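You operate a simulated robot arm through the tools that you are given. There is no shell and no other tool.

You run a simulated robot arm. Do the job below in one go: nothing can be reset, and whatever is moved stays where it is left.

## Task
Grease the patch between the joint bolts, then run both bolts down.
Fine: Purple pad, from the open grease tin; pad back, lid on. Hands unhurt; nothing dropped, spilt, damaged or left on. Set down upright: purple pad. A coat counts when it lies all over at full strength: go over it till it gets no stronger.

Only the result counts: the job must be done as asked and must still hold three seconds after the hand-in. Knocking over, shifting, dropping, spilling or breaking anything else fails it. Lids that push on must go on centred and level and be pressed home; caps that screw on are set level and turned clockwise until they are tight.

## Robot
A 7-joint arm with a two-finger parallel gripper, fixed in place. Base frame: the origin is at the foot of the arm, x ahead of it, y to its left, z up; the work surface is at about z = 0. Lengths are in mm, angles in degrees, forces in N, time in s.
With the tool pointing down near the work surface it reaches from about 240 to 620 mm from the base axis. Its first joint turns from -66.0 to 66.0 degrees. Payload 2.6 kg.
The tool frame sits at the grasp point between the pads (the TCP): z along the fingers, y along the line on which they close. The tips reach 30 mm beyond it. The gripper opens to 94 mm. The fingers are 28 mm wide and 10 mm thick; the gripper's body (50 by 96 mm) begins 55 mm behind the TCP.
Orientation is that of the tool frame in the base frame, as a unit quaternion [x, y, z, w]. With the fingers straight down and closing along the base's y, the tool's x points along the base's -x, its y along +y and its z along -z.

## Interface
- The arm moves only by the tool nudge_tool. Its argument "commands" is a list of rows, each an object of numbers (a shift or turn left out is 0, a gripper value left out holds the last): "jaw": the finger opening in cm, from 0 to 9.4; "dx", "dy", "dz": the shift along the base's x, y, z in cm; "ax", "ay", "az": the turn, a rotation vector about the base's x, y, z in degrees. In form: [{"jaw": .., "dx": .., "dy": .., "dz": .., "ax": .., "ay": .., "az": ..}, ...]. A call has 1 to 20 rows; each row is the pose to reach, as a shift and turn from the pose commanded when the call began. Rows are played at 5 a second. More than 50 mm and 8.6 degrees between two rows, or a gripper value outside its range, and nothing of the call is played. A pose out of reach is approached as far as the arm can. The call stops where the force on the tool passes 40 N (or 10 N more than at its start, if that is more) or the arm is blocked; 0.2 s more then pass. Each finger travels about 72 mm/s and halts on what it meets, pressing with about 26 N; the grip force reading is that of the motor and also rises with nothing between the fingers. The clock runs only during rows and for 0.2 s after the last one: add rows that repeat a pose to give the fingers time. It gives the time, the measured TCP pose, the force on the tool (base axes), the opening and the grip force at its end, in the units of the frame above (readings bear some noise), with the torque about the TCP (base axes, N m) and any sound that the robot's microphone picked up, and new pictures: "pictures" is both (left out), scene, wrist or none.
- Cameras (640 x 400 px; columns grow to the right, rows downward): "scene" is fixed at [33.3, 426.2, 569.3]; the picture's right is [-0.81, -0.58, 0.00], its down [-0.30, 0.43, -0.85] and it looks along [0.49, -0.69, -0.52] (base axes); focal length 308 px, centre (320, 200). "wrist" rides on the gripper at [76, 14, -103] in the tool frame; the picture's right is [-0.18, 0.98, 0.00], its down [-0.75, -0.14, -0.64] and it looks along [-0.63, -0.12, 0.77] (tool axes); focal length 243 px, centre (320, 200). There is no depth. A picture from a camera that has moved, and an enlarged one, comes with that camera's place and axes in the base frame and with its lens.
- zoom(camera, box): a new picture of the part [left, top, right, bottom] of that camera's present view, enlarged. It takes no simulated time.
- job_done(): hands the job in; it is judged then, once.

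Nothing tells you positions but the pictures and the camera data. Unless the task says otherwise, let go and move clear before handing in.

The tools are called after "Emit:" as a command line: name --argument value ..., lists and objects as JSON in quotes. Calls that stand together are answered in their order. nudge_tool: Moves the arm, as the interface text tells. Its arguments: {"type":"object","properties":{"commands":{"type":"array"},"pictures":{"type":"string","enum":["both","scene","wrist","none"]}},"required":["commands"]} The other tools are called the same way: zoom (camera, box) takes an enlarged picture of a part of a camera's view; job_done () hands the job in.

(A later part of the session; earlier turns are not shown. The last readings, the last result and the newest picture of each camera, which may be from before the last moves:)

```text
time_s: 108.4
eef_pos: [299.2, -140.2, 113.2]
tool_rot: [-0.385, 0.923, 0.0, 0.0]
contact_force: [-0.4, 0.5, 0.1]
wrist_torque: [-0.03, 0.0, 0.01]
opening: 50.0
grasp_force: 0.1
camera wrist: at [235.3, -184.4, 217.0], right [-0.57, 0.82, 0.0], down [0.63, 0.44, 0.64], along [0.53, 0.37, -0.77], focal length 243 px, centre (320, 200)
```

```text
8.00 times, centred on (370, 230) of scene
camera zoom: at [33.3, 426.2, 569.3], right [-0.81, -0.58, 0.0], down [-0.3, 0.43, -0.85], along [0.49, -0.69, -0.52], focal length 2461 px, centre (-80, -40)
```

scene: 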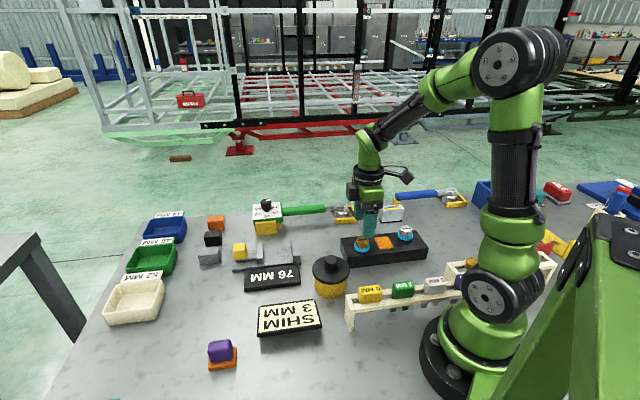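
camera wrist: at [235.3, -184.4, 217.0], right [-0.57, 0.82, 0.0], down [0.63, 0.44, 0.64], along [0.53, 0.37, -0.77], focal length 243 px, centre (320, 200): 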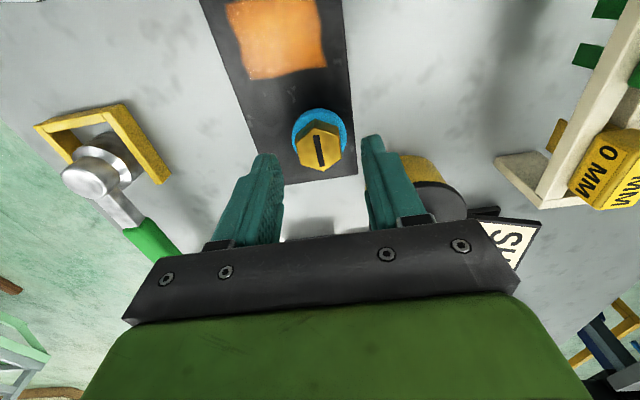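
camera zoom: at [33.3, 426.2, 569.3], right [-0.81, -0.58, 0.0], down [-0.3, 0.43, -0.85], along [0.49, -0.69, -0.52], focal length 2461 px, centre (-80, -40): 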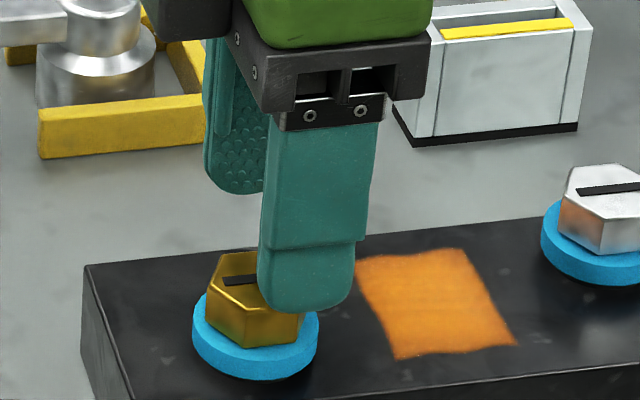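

Nicely centred. Lowering so the finger tips straddle the head (tips about z≈61), still above the blue collar.

Emit:
nudge_tool --commands '[{"dx": -0.06, "dy": -0.05, "dz": -0.8, "jaw": 5}, {"dx": -0.06, "dy": -0.05, "dz": -1.5, "jaw": 5}, {"dx": -0.06, "dy": -0.05, "dz": -2.0, "jaw": 5}, {"dx": -0.06, "dy": -0.05, "dz": -2.0, "jaw": 5}]' --pictures "wrist"

Emit:
zoom --camera "wrist" --box '[224, 90, 416, 210]'

Emit:
zoom --camera "scene" --box '[330, 205, 410, 255]'

```text
time_s: 109.4
eef_pos: [299.7, -141.0, 94.6]
tool_rot: [-0.385, 0.923, 0.0, 0.0]
contact_force: [-0.8, 0.3, 0.2]
wrist_torque: [0.0, 0.0, 0.01]
opening: 49.8
grasp_force: 0.1
camera wrist: at [234.8, -184.3, 197.4], right [-0.57, 0.82, 0.0], down [0.63, 0.44, 0.64], along [0.53, 0.37, -0.77], focal length 243 px, centre (320, 200)
```

wrist: 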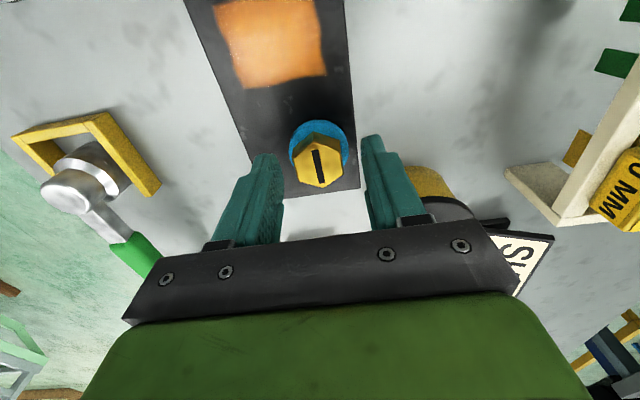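

```text
3.33 times, centred on (320, 150) of wrist
camera zoom: at [234.8, -184.3, 197.4], right [-0.57, 0.82, 0.0], down [0.63, 0.44, 0.64], along [0.53, 0.37, -0.77], focal length 809 px, centre (320, 367)
```

zoom: 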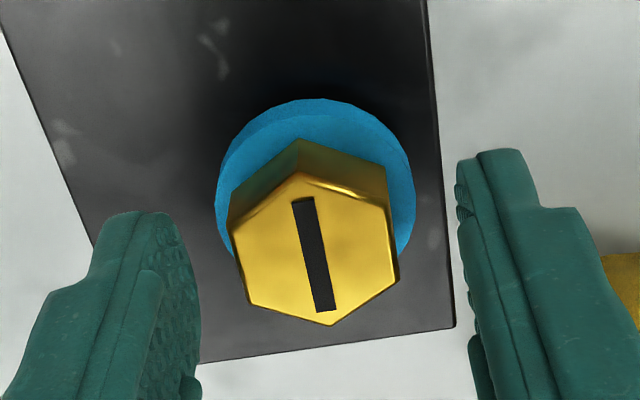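

```text
8.00 times, centred on (370, 230) of scene
camera zoom: at [33.3, 426.2, 569.3], right [-0.81, -0.58, 0.0], down [-0.3, 0.43, -0.85], along [0.49, -0.69, -0.52], focal length 2461 px, centre (-80, -40)
```

zoom: 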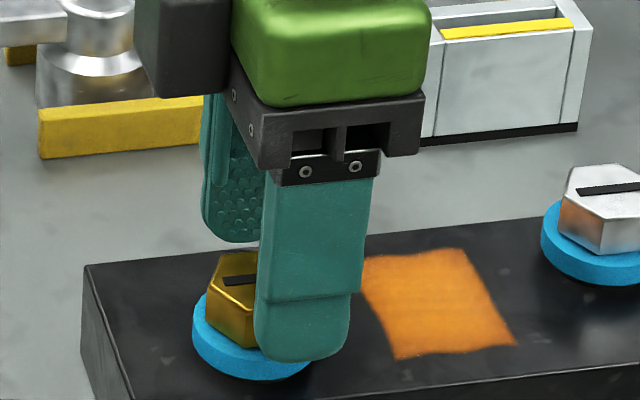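

Centred well. A touch lower, then closing on the flats.

Emit:
nudge_tool --commands '[{"dz": -0.1, "jaw": 5}, {"dz": -0.2, "jaw": 4.5}, {"dz": -0.2, "jaw": 4}, {"dz": -0.2, "jaw": 3}, {"dz": -0.2, "jaw": 2}, {"dz": -0.2, "jaw": 1.5}, {"dz": -0.2, "jaw": 1.5}]' --pictures "wrist"

Emit:
zoom --camera "wrist" --box '[224, 90, 416, 210]'

Emit:
zoom --camera "scene" --box '[330, 205, 410, 255]'

```text
time_s: 111.0
eef_pos: [299.9, -141.0, 91.7]
tool_rot: [-0.386, 0.923, -0.001, 0.0]
contact_force: [13.5, -11.2, -9.3]
wrist_torque: [-0.26, -0.33, -0.21]
opening: 29.5
grasp_force: 45.1
camera wrist: at [235.7, -184.7, 195.2], right [-0.57, 0.82, 0.0], down [0.63, 0.44, 0.64], along [0.53, 0.36, -0.77], focal length 243 px, centre (320, 200)
```

wrist: 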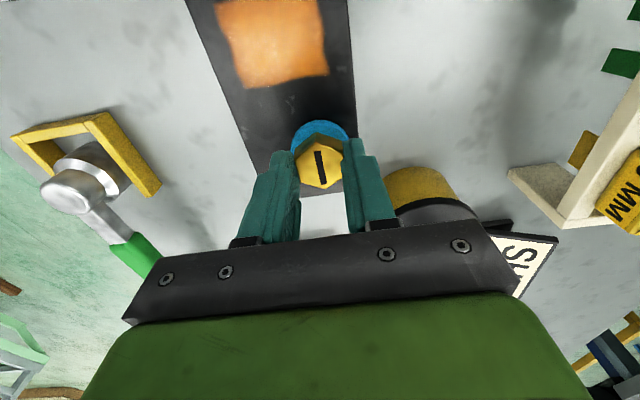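

```text
3.33 times, centred on (320, 150) of wrist
camera zoom: at [235.7, -184.7, 195.2], right [-0.57, 0.82, 0.0], down [0.63, 0.44, 0.64], along [0.53, 0.36, -0.77], focal length 809 px, centre (320, 367)
```

zoom: 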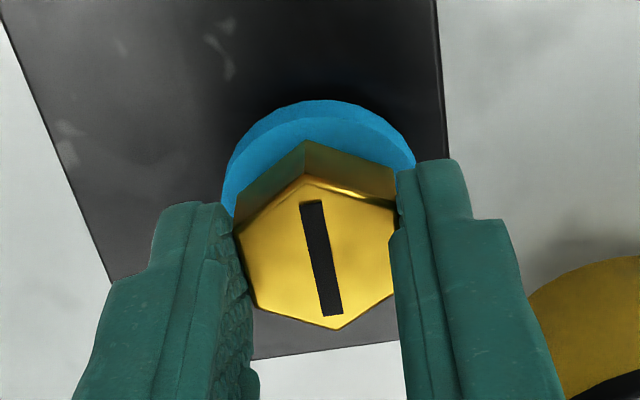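

```text
8.00 times, centred on (370, 230) of scene
camera zoom: at [33.3, 426.2, 569.4], right [-0.81, -0.58, 0.0], down [-0.3, 0.43, -0.85], along [0.49, -0.69, -0.52], focal length 2461 px, centre (-80, -40)
```

zoom: 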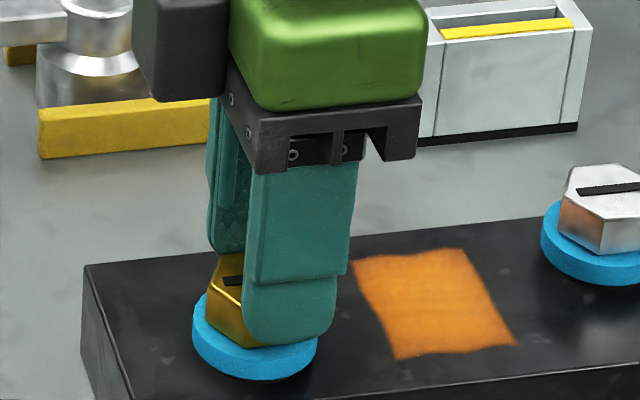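

Gripped on the flats. There's a small sideways load, so I'll shift about 0.7 mm to relieve it and make a first small clockwise turn.

Emit:
nudge_tool --commands '[{"dx": 0.03, "dy": -0.03, "jaw": 1.5}, {"dx": 0.05, "dy": -0.05, "jaw": 1.5}, {"dx": 0.05, "dy": -0.05, "jaw": 1.5}]' --pictures "none"

```text
time_s: 111.8
eef_pos: [299.8, -141.7, 91.9]
tool_rot: [-0.384, 0.923, 0.0, 0.0]
contact_force: [1.3, -7.6, 13.2]
wrist_torque: [0.01, -0.28, -0.07]
opening: 29.4
grasp_force: 44.7
```

Emit:
nudge_tool --commands '[{"az": -6, "jaw": 1.5}, {"az": -12, "jaw": 1.5}, {"az": -18, "jaw": 1.5}, {"az": -24, "jaw": 1.5}]' --pictures "wrist"

Emit:
zoom --camera "wrist" --box '[224, 90, 416, 210]'

Emit:
zoom --camera "scene" --box '[330, 205, 410, 255]'

```text
time_s: 112.8
eef_pos: [299.9, -140.6, 92.1]
tool_rot: [-0.184, 0.983, 0.001, 0.0]
contact_force: [-0.2, 0.6, 15.3]
wrist_torque: [0.03, 0.07, -0.01]
opening: 29.4
grasp_force: 45.1
camera wrist: at [223.1, -154.4, 194.3], right [-0.18, 0.98, 0.0], down [0.75, 0.14, 0.64], along [0.63, 0.12, -0.77], focal length 243 px, centre (320, 200)
```

wrist: 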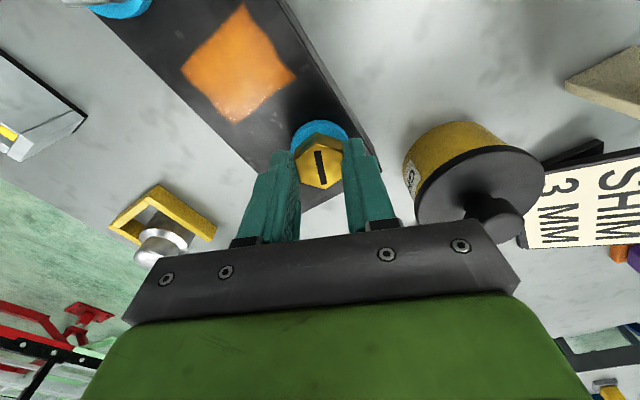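

```text
3.33 times, centred on (320, 150) of wrist
camera zoom: at [223.1, -154.4, 194.3], right [-0.18, 0.98, 0.0], down [0.75, 0.14, 0.64], along [0.63, 0.12, -0.77], focal length 809 px, centre (320, 367)
```

zoom: 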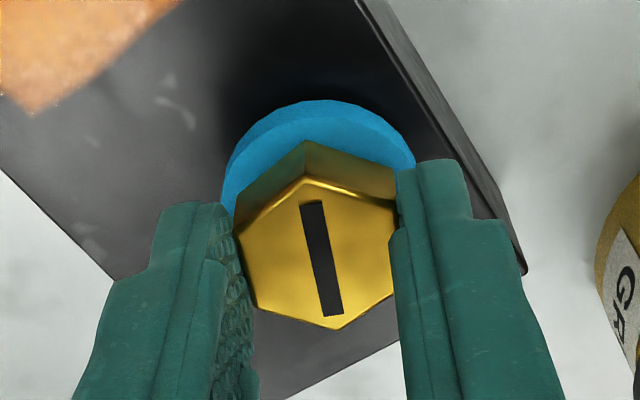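

```text
8.00 times, centred on (370, 230) of scene
camera zoom: at [33.2, 426.2, 569.3], right [-0.81, -0.58, 0.0], down [-0.3, 0.43, -0.85], along [0.49, -0.69, -0.52], focal length 2461 px, centre (-80, -40)
```

zoom: 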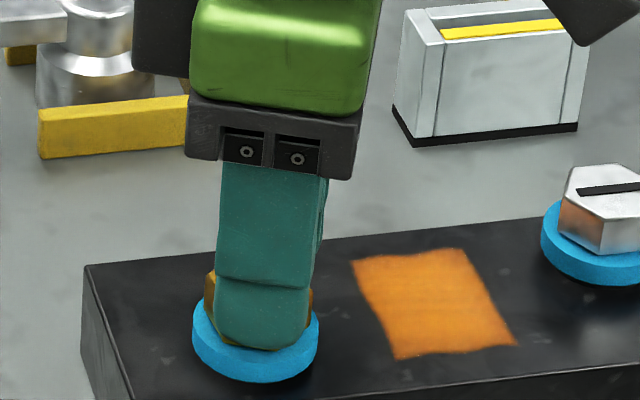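

The bolt turns with the gripper. Continuing clockwise.

Emit:
nudge_tool --commands '[{"az": -8, "jaw": 1.5}, {"az": -16, "jaw": 1.5}, {"az": -24, "jaw": 1.5}, {"az": -32, "jaw": 1.5}, {"az": -40, "jaw": 1.5}]' --pictures "none"

Emit:
zoom --camera "scene" --box '[330, 205, 410, 255]'

```text
time_s: 114.0
eef_pos: [299.7, -137.9, 91.2]
tool_rot: [0.163, 0.987, 0.002, -0.004]
contact_force: [7.0, 21.6, -31.6]
wrist_torque: [0.27, -0.69, 0.15]
opening: 29.4
grasp_force: 44.7
```

```text
8.00 times, centred on (370, 230) of scene
camera zoom: at [33.4, 426.2, 569.4], right [-0.81, -0.58, 0.0], down [-0.3, 0.43, -0.85], along [0.49, -0.69, -0.52], focal length 2461 px, centre (-80, -40)
```

zoom: 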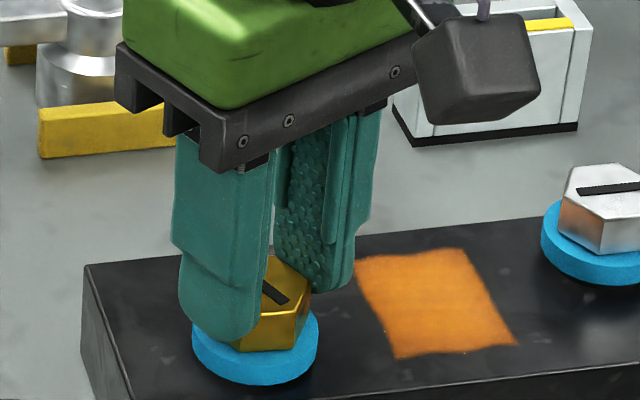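

The bolt is moving down quickly (about 2 mm in 64°), pulling on the tool. I'll follow it down and recentre slightly to relieve the loads.

Emit:
nudge_tool --commands '[{"dx": 0.03, "dy": 0.09, "dz": -0.12, "jaw": 1.5}, {"dx": 0.03, "dy": 0.09, "dz": -0.12, "jaw": 1.5}]' --pictures "none"

```text
time_s: 114.6
eef_pos: [298.6, -137.1, 89.8]
tool_rot: [0.163, 0.987, 0.002, -0.002]
contact_force: [2.2, 23.5, -16.2]
wrist_torque: [0.87, 0.9, 0.05]
opening: 29.5
grasp_force: 45.1
```

Emit:
nudge_tool --commands '[{"dx": 0.12, "dy": 0.11, "dz": -0.05, "jaw": 1.5}, {"dx": 0.24, "dy": 0.22, "dz": -0.1, "jaw": 1.5}, {"dx": 0.24, "dy": 0.22, "dz": -0.1, "jaw": 1.5}]' --pictures "wrist"

Emit:
zoom --camera "wrist" --box '[224, 90, 416, 210]'

```text
time_s: 115.4
eef_pos: [300.1, -138.9, 90.6]
tool_rot: [0.166, 0.986, 0.002, -0.004]
contact_force: [-26.6, 15.9, 22.2]
wrist_torque: [0.38, 0.33, 0.01]
opening: 29.4
grasp_force: 44.8
camera wrist: at [232.8, -100.4, 193.5], right [0.49, 0.87, 0.0], down [0.67, -0.38, 0.64], along [0.55, -0.31, -0.77], focal length 243 px, centre (320, 200)
```

wrist: 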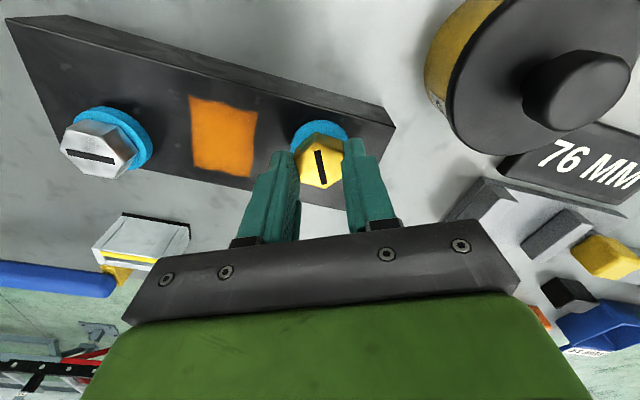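

```text
3.33 times, centred on (320, 150) of wrist
camera zoom: at [232.8, -100.4, 193.5], right [0.49, 0.87, 0.0], down [0.67, -0.38, 0.64], along [0.55, -0.31, -0.77], focal length 809 px, centre (320, 367)
```

zoom: 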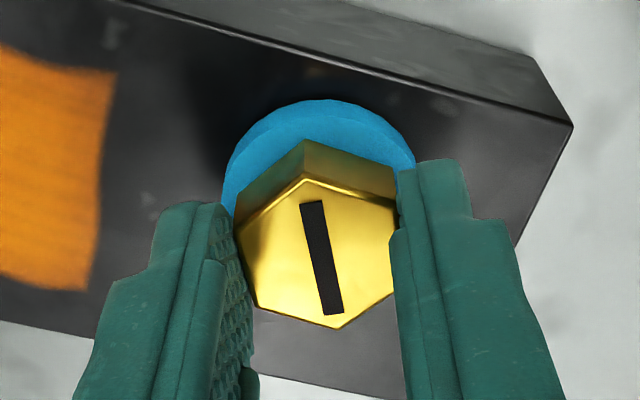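

Friction is holding the fingers off-centre, so I'll open the jaws, let the tool relax, and recentre visually before the next turn.

Emit:
nudge_tool --commands '[{"jaw": 3.2}, {"jaw": 4}, {"jaw": 5}, {"jaw": 5}, {"jaw": 5}]' --pictures "wrist"

Emit:
zoom --camera "wrist" --box '[224, 90, 416, 210]'

Emit:
zoom --camera "scene" --box '[330, 205, 410, 255]'

```text
time_s: 116.6
eef_pos: [302.8, -139.5, 90.8]
tool_rot: [0.163, 0.987, -0.001, 0.0]
contact_force: [-0.1, 0.5, -0.9]
wrist_torque: [0.01, -0.03, 0.0]
opening: 50.0
grasp_force: 0.0
camera wrist: at [234.5, -100.4, 192.9], right [0.49, 0.87, 0.0], down [0.67, -0.38, 0.64], along [0.56, -0.31, -0.77], focal length 243 px, centre (320, 200)
```

wrist: 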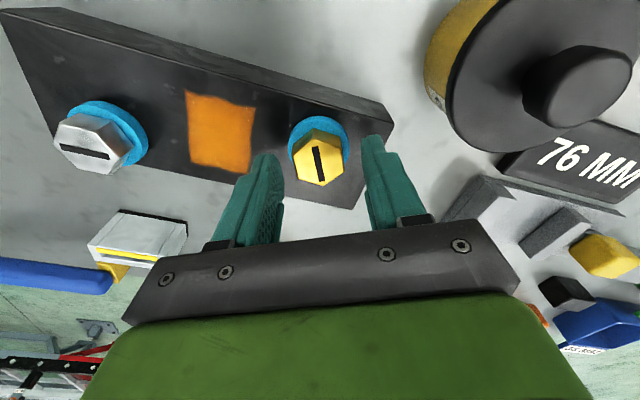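

```text
3.33 times, centred on (320, 150) of wrist
camera zoom: at [234.5, -100.4, 192.9], right [0.49, 0.87, 0.0], down [0.67, -0.38, 0.64], along [0.56, -0.31, -0.77], focal length 809 px, centre (320, 367)
```

zoom: 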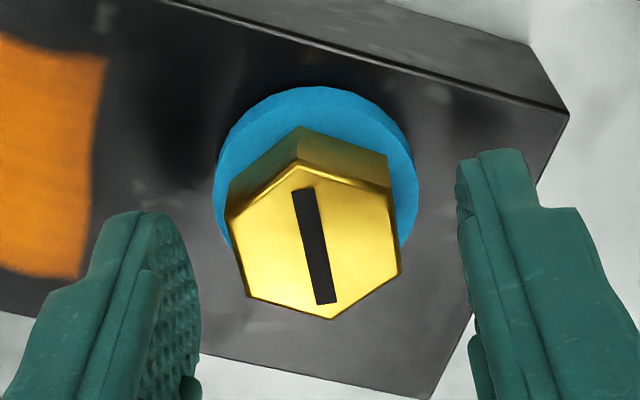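

```text
8.00 times, centred on (370, 230) of scene
camera zoom: at [33.3, 426.2, 569.3], right [-0.81, -0.58, 0.0], down [-0.3, 0.43, -0.85], along [0.49, -0.69, -0.52], focal length 2461 px, centre (-80, -40)
```

zoom: 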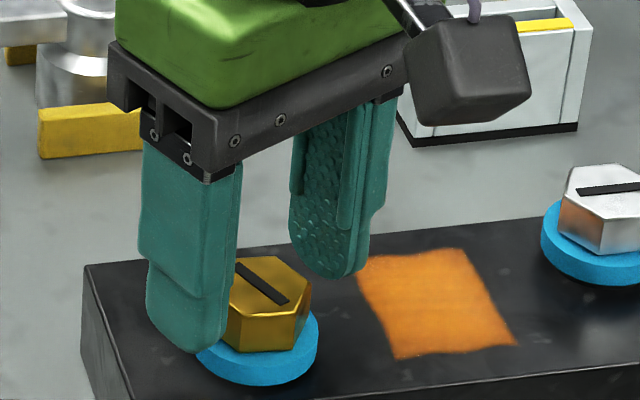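

Now the true bolt axis is clear (about (302.6,−139.2)), with the head top near z≈64. I'll re-index the fingers by +60°, lower for a better grip and recentre.

Emit:
nudge_tool --commands '[{"dx": -0.03, "dy": -0.05, "az": 6, "jaw": 5}, {"dx": -0.03, "dy": -0.05, "az": 14, "jaw": 5}, {"dx": -0.03, "dy": -0.05, "az": 22, "jaw": 5}, {"dx": -0.03, "dy": -0.05, "az": 30, "jaw": 5}, {"dx": -0.03, "dy": -0.05, "az": 38, "jaw": 5}, {"dx": -0.03, "dy": -0.05, "az": 46, "jaw": 5}, {"dx": -0.03, "dy": -0.05, "az": 54, "jaw": 5}, {"dx": -0.03, "dy": -0.05, "az": 60, "jaw": 5}, {"dx": -0.03, "dy": -0.05, "az": 60, "dz": -0.2, "jaw": 5}, {"dx": -0.03, "dy": -0.05, "az": 60, "dz": -0.4, "jaw": 5}, {"dx": -0.03, "dy": -0.05, "az": 60, "dz": -0.4, "jaw": 5}]' --pictures "wrist"

Emit:
zoom --camera "wrist" --box '[224, 90, 416, 210]'

Emit:
zoom --camera "scene" --box '[330, 205, 410, 255]'

```text
time_s: 119.0
eef_pos: [302.0, -136.7, 85.1]
tool_rot: [-0.353, 0.936, 0.001, 0.0]
contact_force: [0.4, -0.7, 0.6]
wrist_torque: [0.02, -0.03, -0.02]
opening: 49.9
grasp_force: 0.1
camera wrist: at [235.4, -176.9, 188.0], right [-0.51, 0.86, 0.0], down [0.66, 0.39, 0.64], along [0.55, 0.33, -0.77], focal length 243 px, centre (320, 200)
```

wrist: 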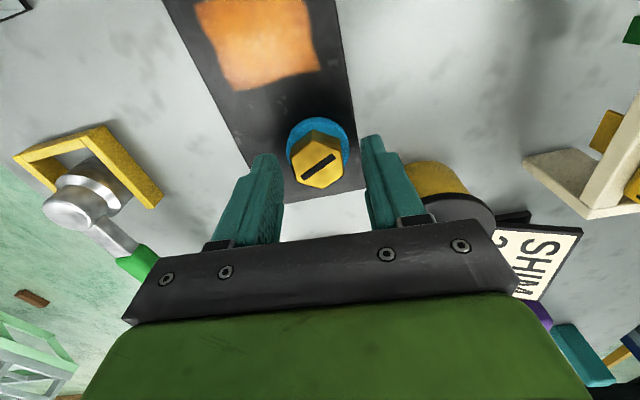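

```text
3.33 times, centred on (320, 150) of wrist
camera zoom: at [235.4, -176.9, 188.0], right [-0.51, 0.86, 0.0], down [0.66, 0.39, 0.64], along [0.55, 0.33, -0.77], focal length 809 px, centre (320, 367)
```

zoom: 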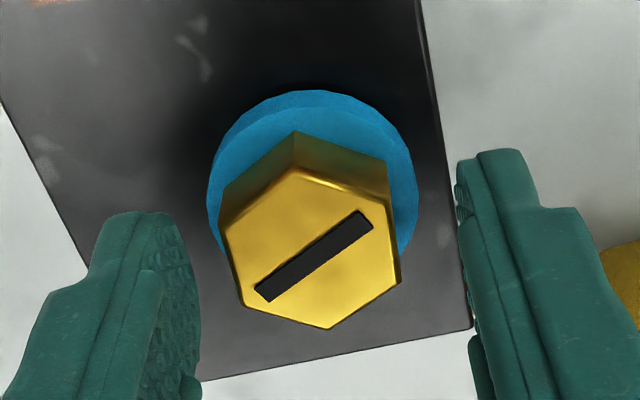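

```text
8.00 times, centred on (370, 230) of scene
camera zoom: at [33.3, 426.2, 569.3], right [-0.81, -0.58, 0.0], down [-0.3, 0.43, -0.85], along [0.49, -0.69, -0.52], focal length 2461 px, centre (-80, -40)
```

zoom: 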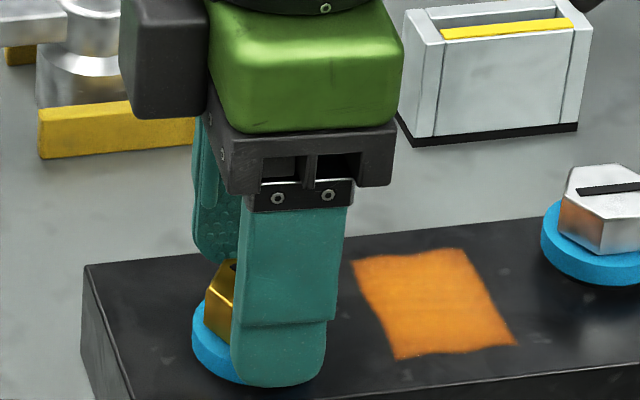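

Emit:
nudge_tool --commands '[{"dx": 0.06, "dy": -0.11, "jaw": 5}, {"dx": 0.06, "dy": -0.11, "jaw": 4}, {"dx": 0.06, "dy": -0.11, "jaw": 3}, {"dx": 0.06, "dy": -0.11, "jaw": 2}, {"dx": 0.06, "dy": -0.11, "jaw": 1.5}, {"dx": 0.06, "dy": -0.11, "jaw": 1.5}]' --pictures "none"

```text
time_s: 120.4
eef_pos: [302.6, -139.1, 85.4]
tool_rot: [-0.353, 0.936, 0.0, 0.0]
contact_force: [-0.8, -0.5, 0.2]
wrist_torque: [0.0, -0.01, -0.04]
opening: 29.5
grasp_force: 45.1
```

Well centred now (no side load). Turning clockwise while following the bolt down.

Emit:
nudge_tool --commands '[{"az": -8, "dz": -0.027, "jaw": 1.5}, {"az": -16, "dz": -0.053, "jaw": 1.5}, {"az": -24, "dz": -0.08, "jaw": 1.5}, {"az": -32, "dz": -0.107, "jaw": 1.5}, {"az": -40, "dz": -0.133, "jaw": 1.5}]' --pictures "none"

Emit:
zoom --camera "scene" --box '[330, 205, 410, 255]'

```text
time_s: 121.6
eef_pos: [302.8, -139.6, 83.6]
tool_rot: [-0.01, 1.0, -0.001, 0.001]
contact_force: [17.4, -5.4, -30.5]
wrist_torque: [-0.21, -0.18, 0.09]
opening: 29.3
grasp_force: 45.2
```

```text
8.00 times, centred on (370, 230) of scene
camera zoom: at [33.4, 426.2, 569.4], right [-0.81, -0.58, 0.0], down [-0.3, 0.43, -0.85], along [0.49, -0.69, -0.52], focal length 2461 px, centre (-80, -40)
```

zoom: 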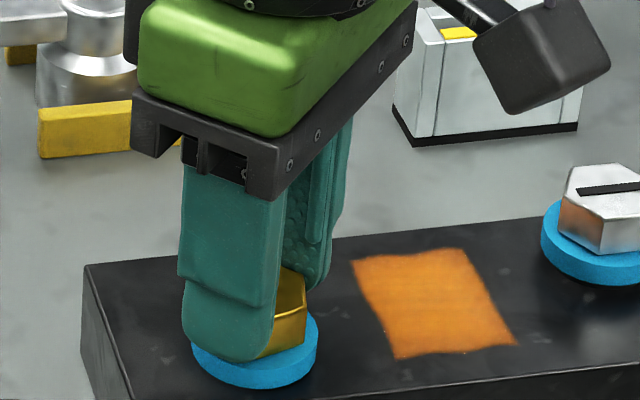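

Emit:
nudge_tool --commands '[{"dz": -0.15, "jaw": 1.5}, {"dz": -0.15, "jaw": 1.5}]' --pictures "none"

```text
time_s: 122.2
eef_pos: [302.7, -138.1, 83.4]
tool_rot: [-0.011, 1.0, 0.0, 0.001]
contact_force: [6.2, -5.4, -2.4]
wrist_torque: [-0.07, 0.13, 0.01]
opening: 29.4
grasp_force: 44.7
```

Emit:
nudge_tool --commands '[{"az": -8, "dz": -0.035, "jaw": 1.5}, {"az": -16, "dz": -0.07, "jaw": 1.5}, {"az": -24, "dz": -0.105, "jaw": 1.5}]' --pictures "none"

Emit:
zoom --camera "scene" --box '[330, 205, 410, 255]'

```text
time_s: 123.0
eef_pos: [302.7, -140.9, 82.5]
tool_rot: [0.199, 0.98, 0.0, 0.0]
contact_force: [-16.1, 1.1, 35.3]
wrist_torque: [-0.02, 0.47, -0.05]
opening: 29.6
grasp_force: 44.8
```

```text
8.00 times, centred on (370, 230) of scene
camera zoom: at [33.2, 426.3, 569.3], right [-0.81, -0.58, 0.0], down [-0.3, 0.43, -0.85], along [0.49, -0.69, -0.52], focal length 2461 px, centre (-80, -40)
```

zoom: 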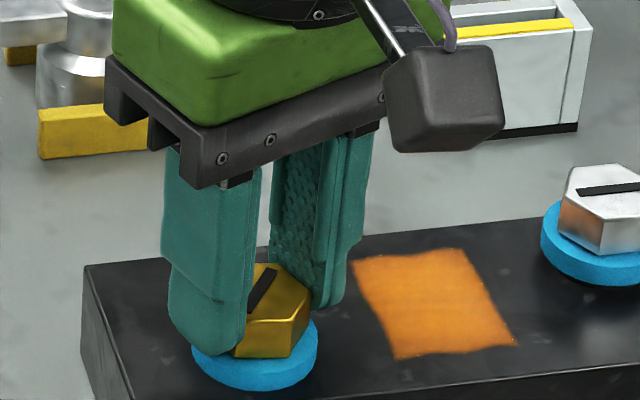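

Emit:
nudge_tool --commands '[{"dz": 0.12, "jaw": 1.5}, {"dz": 0.15, "jaw": 1.5}]' --pictures "wrist"

Emit:
zoom --camera "wrist" --box '[224, 90, 416, 210]'

Emit:
zoom --camera "scene" --box '[346, 230, 378, 250]'

```text
time_s: 123.6
eef_pos: [302.6, -139.2, 81.6]
tool_rot: [0.196, 0.981, -0.001, -0.001]
contact_force: [-1.8, -8.0, -10.4]
wrist_torque: [-0.07, -0.04, 0.02]
opening: 29.2
grasp_force: 44.8
camera wrist: at [238.0, -96.8, 184.9], right [0.55, 0.84, 0.0], down [0.64, -0.42, 0.64], along [0.54, -0.35, -0.77], focal length 243 px, centre (320, 200)
```

wrist: 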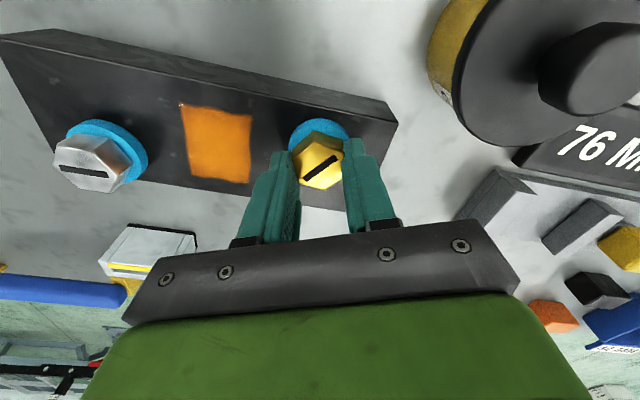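

```text
3.33 times, centred on (320, 150) of wrist
camera zoom: at [238.0, -96.8, 184.9], right [0.55, 0.84, 0.0], down [0.64, -0.42, 0.64], along [0.54, -0.35, -0.77], focal length 809 px, centre (320, 367)
```

zoom: 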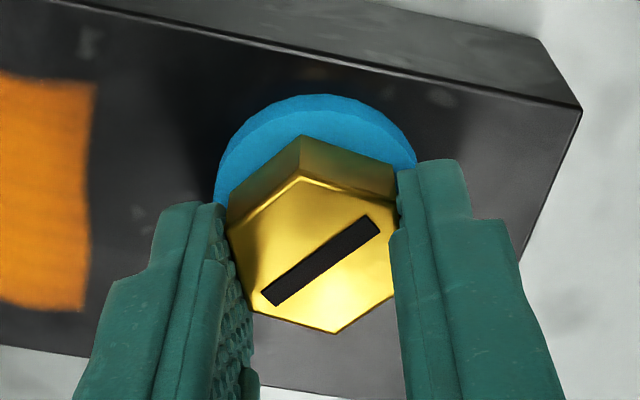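

```text
16.00 times, centred on (362, 240) of scene
camera zoom: at [33.4, 426.2, 569.4], right [-0.81, -0.58, 0.0], down [-0.3, 0.43, -0.85], along [0.49, -0.69, -0.52], focal length 4922 px, centre (-352, -440)
```

zoom: 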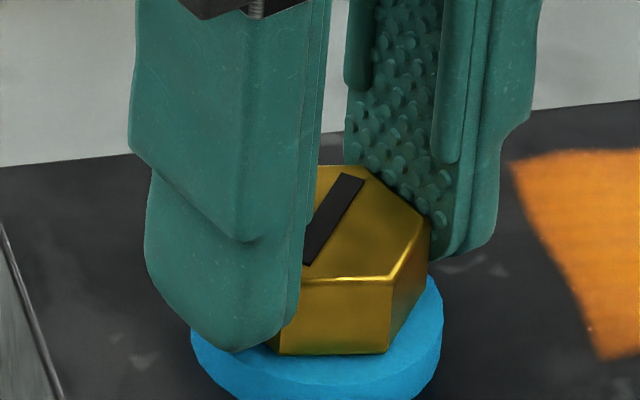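

Emit:
nudge_tool --commands '[{"az": -8, "dz": -0.05, "jaw": 1.5}, {"az": -16, "dz": -0.075, "jaw": 1.5}, {"az": -24, "dz": -0.1, "jaw": 1.5}]' --pictures "none"

Emit:
zoom --camera "scene" --box '[330, 205, 410, 255]'

```text
time_s: 124.4
eef_pos: [302.6, -140.2, 81.2]
tool_rot: [0.397, 0.918, 0.0, 0.0]
contact_force: [-2.6, -10.1, -23.0]
wrist_torque: [-1.0, -0.74, 0.12]
opening: 29.4
grasp_force: 45.0
```

```text
8.00 times, centred on (370, 230) of scene
camera zoom: at [33.4, 426.2, 569.4], right [-0.81, -0.58, 0.0], down [-0.3, 0.43, -0.85], along [0.49, -0.69, -0.52], focal length 2461 px, centre (-80, -40)
```

zoom: 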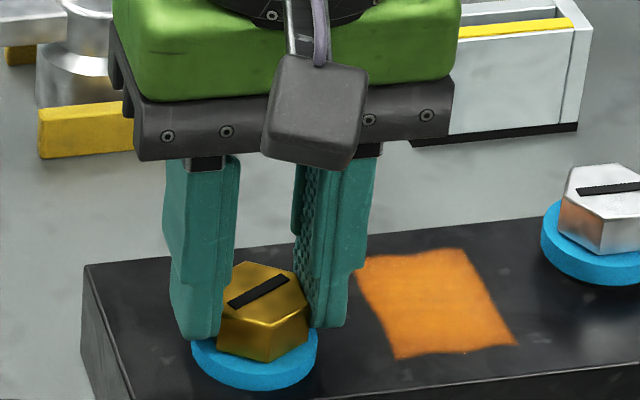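

Emit:
nudge_tool --commands '[{"az": -8, "dz": -0.1, "jaw": 1.5}, {"az": -16, "dz": -0.125, "jaw": 1.5}, {"az": -24, "dz": -0.15, "jaw": 1.5}]' --pictures "none"

Emit:
zoom --camera "scene" --box '[330, 205, 410, 255]'

```text
time_s: 125.2
eef_pos: [302.5, -139.4, 80.3]
tool_rot: [0.579, 0.815, 0.0, -0.001]
contact_force: [-10.5, -11.9, -12.2]
wrist_torque: [0.02, 0.2, 0.09]
opening: 29.5
grasp_force: 44.9
```

```text
8.00 times, centred on (370, 230) of scene
camera zoom: at [33.4, 426.2, 569.4], right [-0.81, -0.58, 0.0], down [-0.3, 0.43, -0.85], along [0.49, -0.69, -0.52], focal length 2461 px, centre (-80, -40)
```

zoom: 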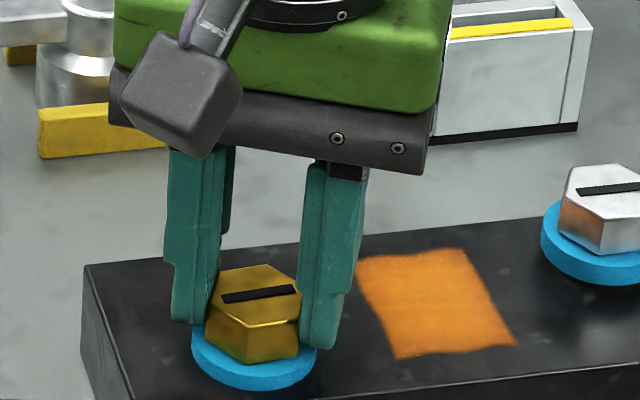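

Emit:
nudge_tool --commands '[{"az": -8, "dz": -0.05, "jaw": 1.5}, {"az": -16, "dz": -0.08, "jaw": 1.5}, {"az": -24, "dz": -0.11, "jaw": 1.5}]' --pictures "none"

Emit:
zoom --camera "scene" --box '[330, 205, 410, 255]'

```text
time_s: 126.0
eef_pos: [301.9, -140.4, 79.3]
tool_rot: [0.736, 0.677, -0.001, -0.001]
contact_force: [-17.8, -9.9, -6.9]
wrist_torque: [-0.14, 0.34, 0.06]
opening: 29.3
grasp_force: 45.2
```

```text
8.00 times, centred on (370, 230) of scene
camera zoom: at [33.3, 426.2, 569.4], right [-0.81, -0.58, 0.0], down [-0.3, 0.43, -0.85], along [0.49, -0.69, -0.52], focal length 2461 px, centre (-80, -40)
```

zoom: 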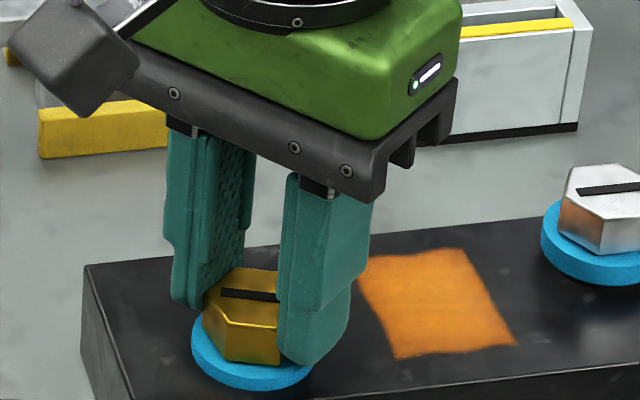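

Emit:
zoom --camera "scene" --box '[346, 232, 386, 257]'

Emit:
zoom --camera "scene" --box '[390, 218, 430, 243]'

```text
16.00 times, centred on (366, 244) of scene
camera zoom: at [33.3, 426.2, 569.4], right [-0.81, -0.58, 0.0], down [-0.3, 0.43, -0.85], along [0.49, -0.69, -0.52], focal length 4922 px, centre (-416, -512)
```

zoom: 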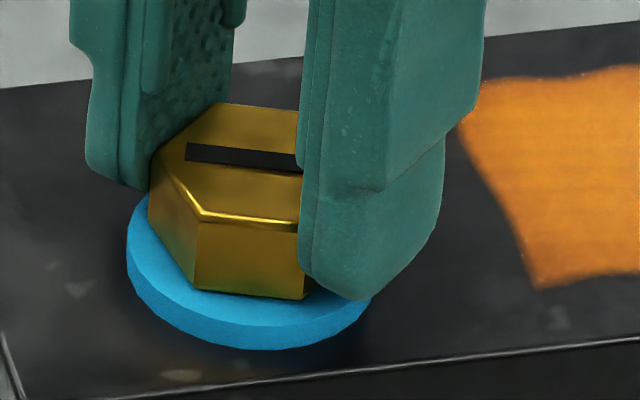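

```text
16.00 times, centred on (410, 230) of scene
camera zoom: at [33.3, 426.2, 569.4], right [-0.81, -0.58, 0.0], down [-0.3, 0.43, -0.85], along [0.49, -0.69, -0.52], focal length 4922 px, centre (-1120, -288)
```

zoom: 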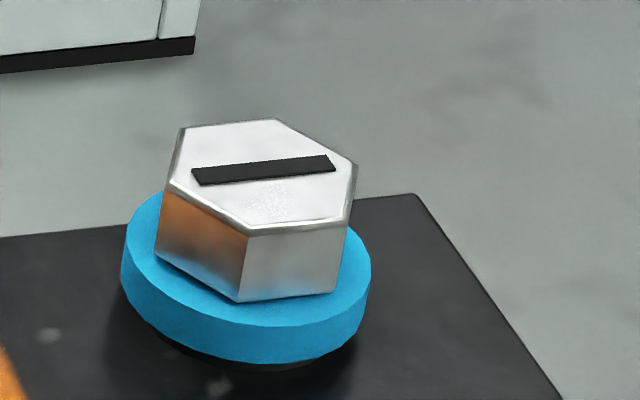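

The collar is nearly down on the block. Opening to re-index the fingers by +120° for more clockwise turn.

Emit:
nudge_tool --commands '[{"jaw": 3.2}, {"jaw": 4}, {"jaw": 5}, {"jaw": 5}, {"dx": -0.06, "dy": -0.03, "az": 8, "jaw": 5}, {"dx": -0.06, "dy": -0.03, "az": 16, "jaw": 5}, {"dx": -0.06, "dy": -0.03, "az": 24, "jaw": 5}, {"dx": -0.06, "dy": -0.03, "az": 32, "jaw": 5}, {"dx": -0.06, "dy": -0.03, "az": 40, "jaw": 5}, {"dx": -0.06, "dy": -0.03, "az": 48, "jaw": 5}, {"dx": -0.06, "dy": -0.03, "az": 56, "jaw": 5}, {"dx": -0.06, "dy": -0.03, "az": 64, "jaw": 5}, {"dx": -0.06, "dy": -0.03, "az": 72, "jaw": 5}, {"dx": -0.06, "dy": -0.03, "az": 80, "jaw": 5}, {"dx": -0.06, "dy": -0.03, "az": 88, "jaw": 5}, {"dx": -0.06, "dy": -0.03, "az": 96, "jaw": 5}, {"dx": -0.06, "dy": -0.03, "az": 104, "jaw": 5}, {"dx": -0.06, "dy": -0.03, "az": 112, "jaw": 5}, {"dx": -0.06, "dy": -0.03, "az": 120, "jaw": 5}, {"dx": -0.06, "dy": -0.03, "az": 120, "jaw": 5}]' --pictures "wrist"

Emit:
zoom --camera "wrist" --box '[224, 90, 416, 210]'

Emit:
zoom --camera "scene" --box '[346, 232, 386, 257]'

```text
time_s: 130.2
eef_pos: [303.1, -138.9, 80.5]
tool_rot: [-0.22, 0.975, 0.0, -0.001]
contact_force: [0.0, 0.6, 0.2]
wrist_torque: [0.02, 0.01, -0.03]
opening: 49.7
grasp_force: 0.0
camera wrist: at [228.0, -158.7, 182.7], right [-0.26, 0.97, 0.0], down [0.74, 0.2, 0.64], along [0.62, 0.16, -0.77], focal length 243 px, centre (320, 200)
```

wrist: 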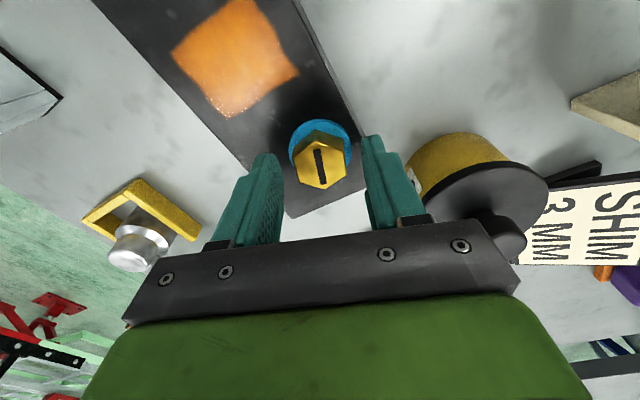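

```text
3.33 times, centred on (320, 150) of wrist
camera zoom: at [228.0, -158.7, 182.7], right [-0.26, 0.97, 0.0], down [0.74, 0.2, 0.64], along [0.62, 0.16, -0.77], focal length 809 px, centre (320, 367)
```

zoom: 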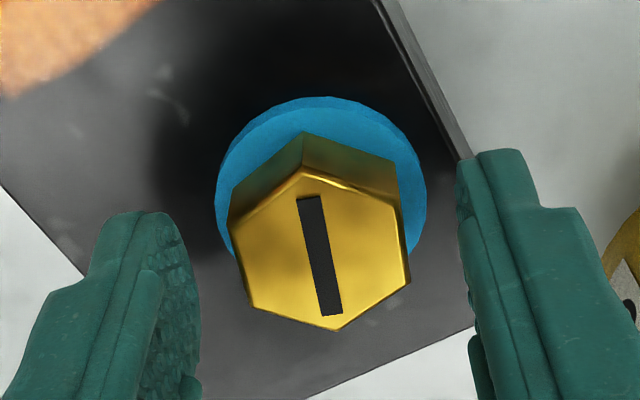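

```text
16.00 times, centred on (366, 244) of scene
camera zoom: at [33.3, 426.2, 569.3], right [-0.81, -0.58, 0.0], down [-0.3, 0.43, -0.85], along [0.49, -0.69, -0.52], focal length 4922 px, centre (-416, -512)
```

zoom: 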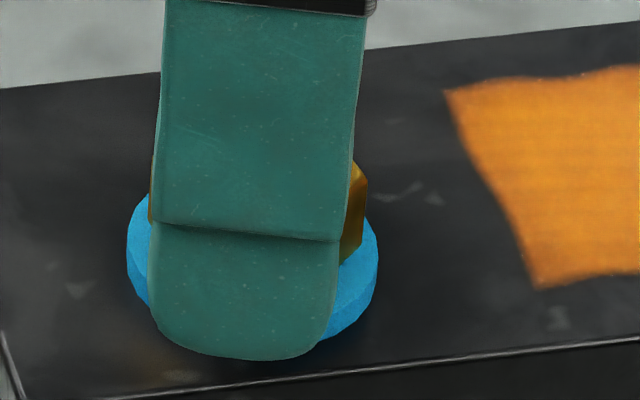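

Emit:
nudge_tool --commands '[{"jaw": 4}, {"jaw": 3}, {"jaw": 2}, {"jaw": 1.5}, {"jaw": 1.5}, {"az": -8, "dz": -0.02, "jaw": 1.5}, {"az": -16, "dz": -0.045, "jaw": 1.5}, {"az": -24, "dz": -0.07, "jaw": 1.5}]' --pictures "none"

Emit:
zoom --camera "scene" --box '[346, 232, 386, 257]'

```text
time_s: 132.0
eef_pos: [302.9, -138.7, 78.9]
tool_rot: [-0.01, 1.0, 0.0, 0.0]
contact_force: [-7.9, 4.8, 11.6]
wrist_torque: [0.1, -0.3, -0.02]
opening: 29.4
grasp_force: 44.5
```

```text
16.00 times, centred on (366, 244) of scene
camera zoom: at [33.3, 426.2, 569.3], right [-0.81, -0.58, 0.0], down [-0.3, 0.43, -0.85], along [0.49, -0.69, -0.52], focal length 4922 px, centre (-416, -512)
```

zoom: 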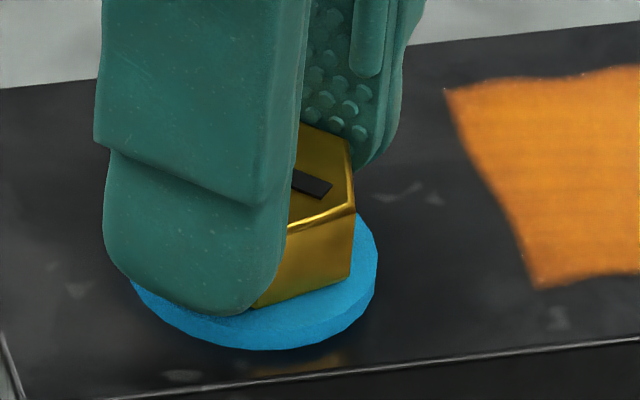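

Torque is still near zero, so the bolt isn't tight yet. Continuing clockwise without lowering for a moment to measure how fast it sinks.

Emit:
nudge_tool --commands '[{"az": -8, "jaw": 1.5}, {"az": -16, "jaw": 1.5}, {"az": -24, "jaw": 1.5}]' --pictures "none"

Emit:
zoom --camera "scene" --box '[346, 232, 386, 257]'

```text
time_s: 132.8
eef_pos: [302.8, -139.3, 78.8]
tool_rot: [0.196, 0.981, 0.0, 0.0]
contact_force: [11.7, 0.5, -23.2]
wrist_torque: [-0.26, -0.62, 0.3]
opening: 29.4
grasp_force: 44.8
```

```text
16.00 times, centred on (366, 244) of scene
camera zoom: at [33.4, 426.2, 569.4], right [-0.81, -0.58, 0.0], down [-0.3, 0.43, -0.85], along [0.49, -0.69, -0.52], focal length 4922 px, centre (-416, -512)
```

zoom: 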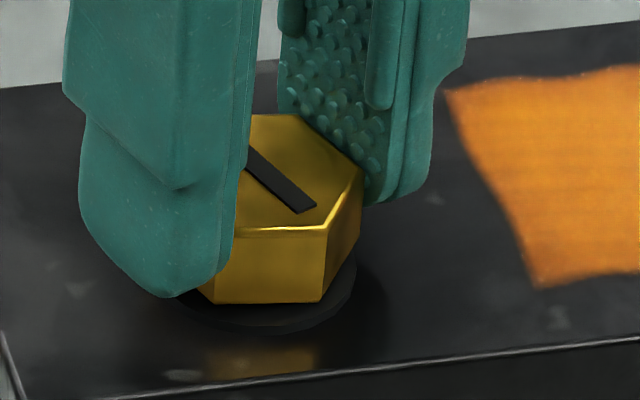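

The blue collar has changed to black, which suggests the bolt has bottomed out; torque has started to rise. I'll take a closer look before anything else.

Emit:
zoom --camera "wrist" --box '[224, 90, 416, 210]'

Emit:
zoom --camera "scene" --box '[330, 205, 442, 275]'

```text
3.33 times, centred on (320, 150) of wrist
camera zoom: at [237.8, -96.9, 180.9], right [0.55, 0.84, 0.0], down [0.64, -0.42, 0.64], along [0.54, -0.35, -0.77], focal length 809 px, centre (320, 367)
```

zoom: 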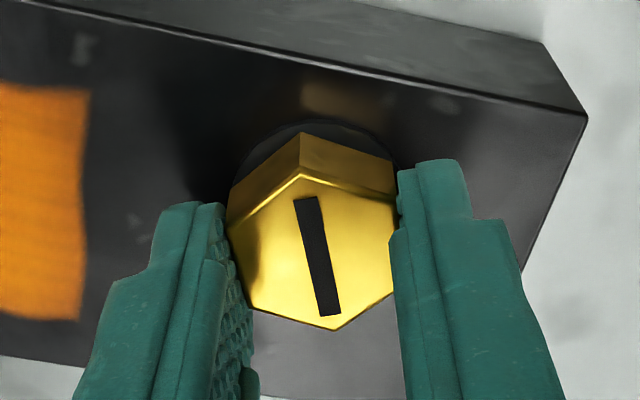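

```text
5.71 times, centred on (386, 240) of scene
camera zoom: at [33.4, 426.2, 569.4], right [-0.81, -0.58, 0.0], down [-0.3, 0.43, -0.85], along [0.49, -0.69, -0.52], focal length 1758 px, centre (-57, -29)
```

zoom: 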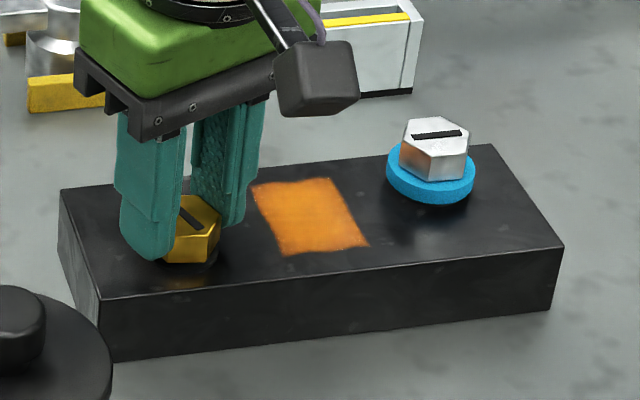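

Emit:
nudge_tool --commands '[{"dz": -0.05, "jaw": 1.5}, {"az": -3, "dz": -0.08, "jaw": 1.5}, {"az": -6, "dz": -0.1, "jaw": 1.5}]' --pictures "none"

Emit:
zoom --camera "scene" --box '[346, 232, 386, 257]'

Emit:
zoom --camera "wrist" --box '[224, 90, 416, 210]'

```text
time_s: 133.6
eef_pos: [302.7, -141.6, 77.5]
tool_rot: [0.248, 0.969, -0.001, 0.001]
contact_force: [9.7, 0.7, -22.7]
wrist_torque: [-0.38, -1.0, 0.43]
opening: 29.2
grasp_force: 45.0
```

```text
16.00 times, centred on (366, 244) of scene
camera zoom: at [33.4, 426.2, 569.4], right [-0.81, -0.58, 0.0], down [-0.3, 0.43, -0.85], along [0.49, -0.69, -0.52], focal length 4922 px, centre (-416, -512)
```

zoom: 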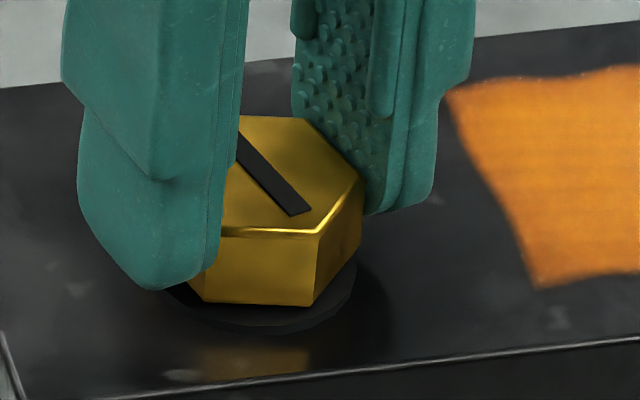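

```text
3.33 times, centred on (320, 150) of wrist
camera zoom: at [242.6, -90.5, 181.0], right [0.63, 0.77, 0.0], down [0.59, -0.49, 0.64], along [0.5, -0.41, -0.77], focal length 809 px, centre (320, 367)
```

zoom: 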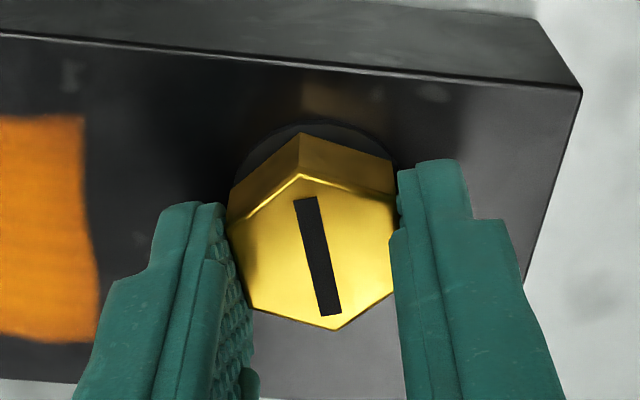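

The bolt still turns with slight resistance (0.43 N·m). I'll continue in small increments, watching the torque for a firm stop.

Emit:
nudge_tool --commands '[{"dz": -0.05, "jaw": 1.5}, {"az": -4, "dz": -0.07, "jaw": 1.5}, {"az": -8, "dz": -0.08, "jaw": 1.5}]' --pictures "none"

Emit:
zoom --camera "wrist" --box '[224, 90, 416, 210]'

Emit:
zoom --camera "scene" --box '[346, 232, 386, 257]'

```text
time_s: 134.4
eef_pos: [302.7, -139.5, 76.9]
tool_rot: [0.315, 0.949, 0.0, 0.001]
contact_force: [3.5, 3.4, 8.8]
wrist_torque: [0.45, 0.58, 0.59]
opening: 29.5
grasp_force: 44.8
```

```text
3.33 times, centred on (320, 150) of wrist
camera zoom: at [249.8, -82.7, 180.5], right [0.74, 0.68, 0.0], down [0.52, -0.56, 0.64], along [0.44, -0.47, -0.77], focal length 809 px, centre (320, 367)
```

zoom: 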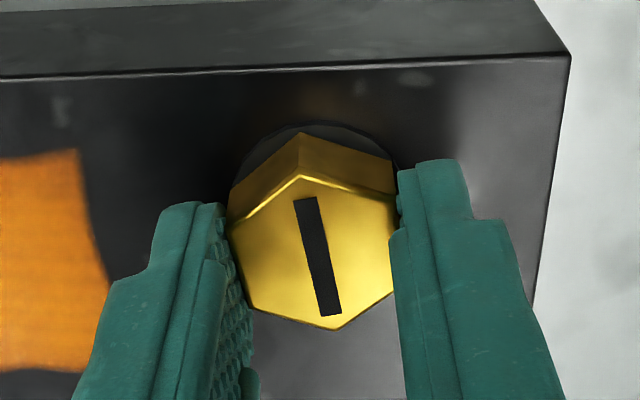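

```text
16.00 times, centred on (366, 244) of scene
camera zoom: at [33.3, 426.2, 569.3], right [-0.81, -0.58, 0.0], down [-0.3, 0.43, -0.85], along [0.49, -0.69, -0.52], focal length 4922 px, centre (-416, -512)
```

zoom: 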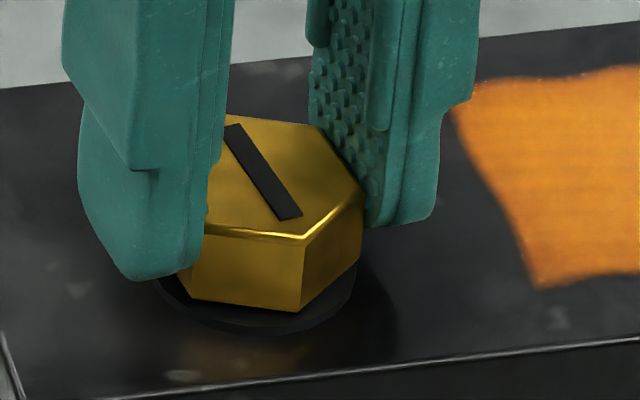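

Emit:
nudge_tool --commands '[{"az": -4, "dz": 0, "jaw": 1.5}, {"az": -8, "dz": 0, "jaw": 1.5}]' --pictures "none"

Emit:
zoom --camera "wrist" --box '[224, 90, 416, 210]'

```text
time_s: 135.0
eef_pos: [302.8, -139.6, 78.3]
tool_rot: [0.381, 0.924, 0.0, 0.001]
contact_force: [-10.4, 7.4, 29.7]
wrist_torque: [-0.15, 0.02, 0.74]
opening: 29.6
grasp_force: 45.1
```

```text
3.33 times, centred on (320, 150) of wrist
camera zoom: at [258.4, -76.1, 180.1], right [0.82, 0.57, 0.0], down [0.43, -0.63, 0.64], along [0.36, -0.53, -0.77], focal length 809 px, centre (320, 367)
```

zoom: 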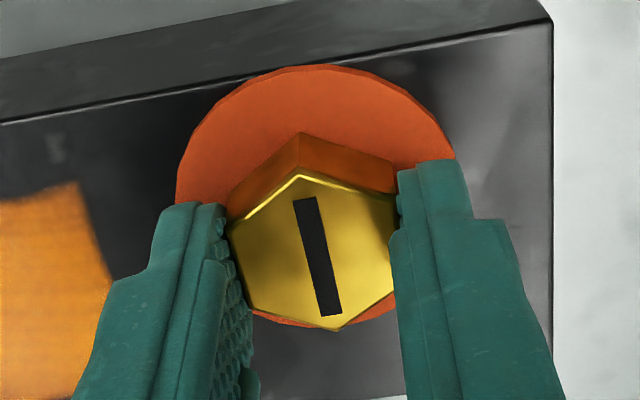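

An orange-red disc has now appeared under the head — a new indicator state. Let me look at it closely before doing anything more.

Emit:
zoom --camera "scene" --box '[346, 232, 386, 257]'

Emit:
zoom --camera "scene" --box '[330, 205, 442, 275]'

```text
16.00 times, centred on (366, 244) of scene
camera zoom: at [33.2, 426.3, 569.3], right [-0.81, -0.58, 0.0], down [-0.3, 0.43, -0.85], along [0.49, -0.69, -0.52], focal length 4922 px, centre (-416, -512)
```

zoom: 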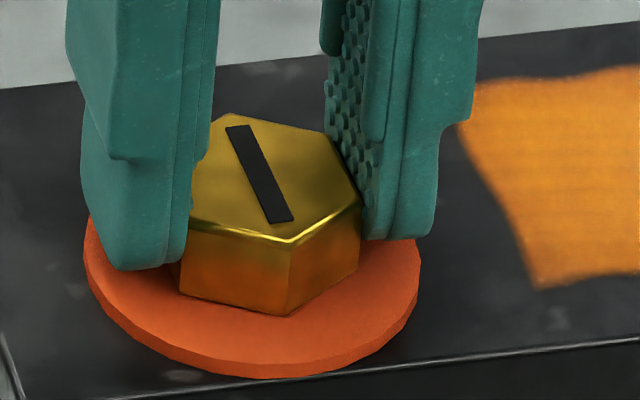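

```text
5.71 times, centred on (386, 240) of scene
camera zoom: at [33.2, 426.3, 569.3], right [-0.81, -0.58, 0.0], down [-0.3, 0.43, -0.85], along [0.49, -0.69, -0.52], focal length 1758 px, centre (-57, -29)
```

zoom: 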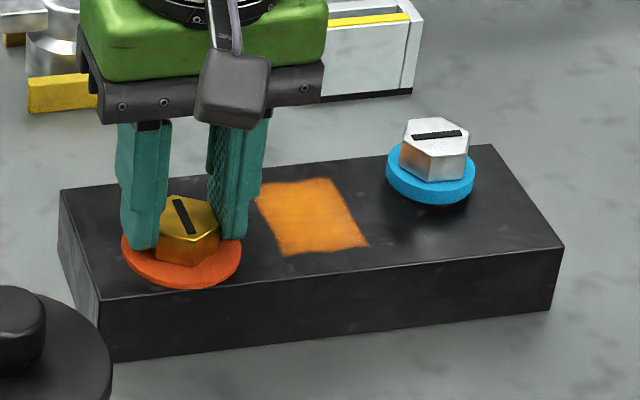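

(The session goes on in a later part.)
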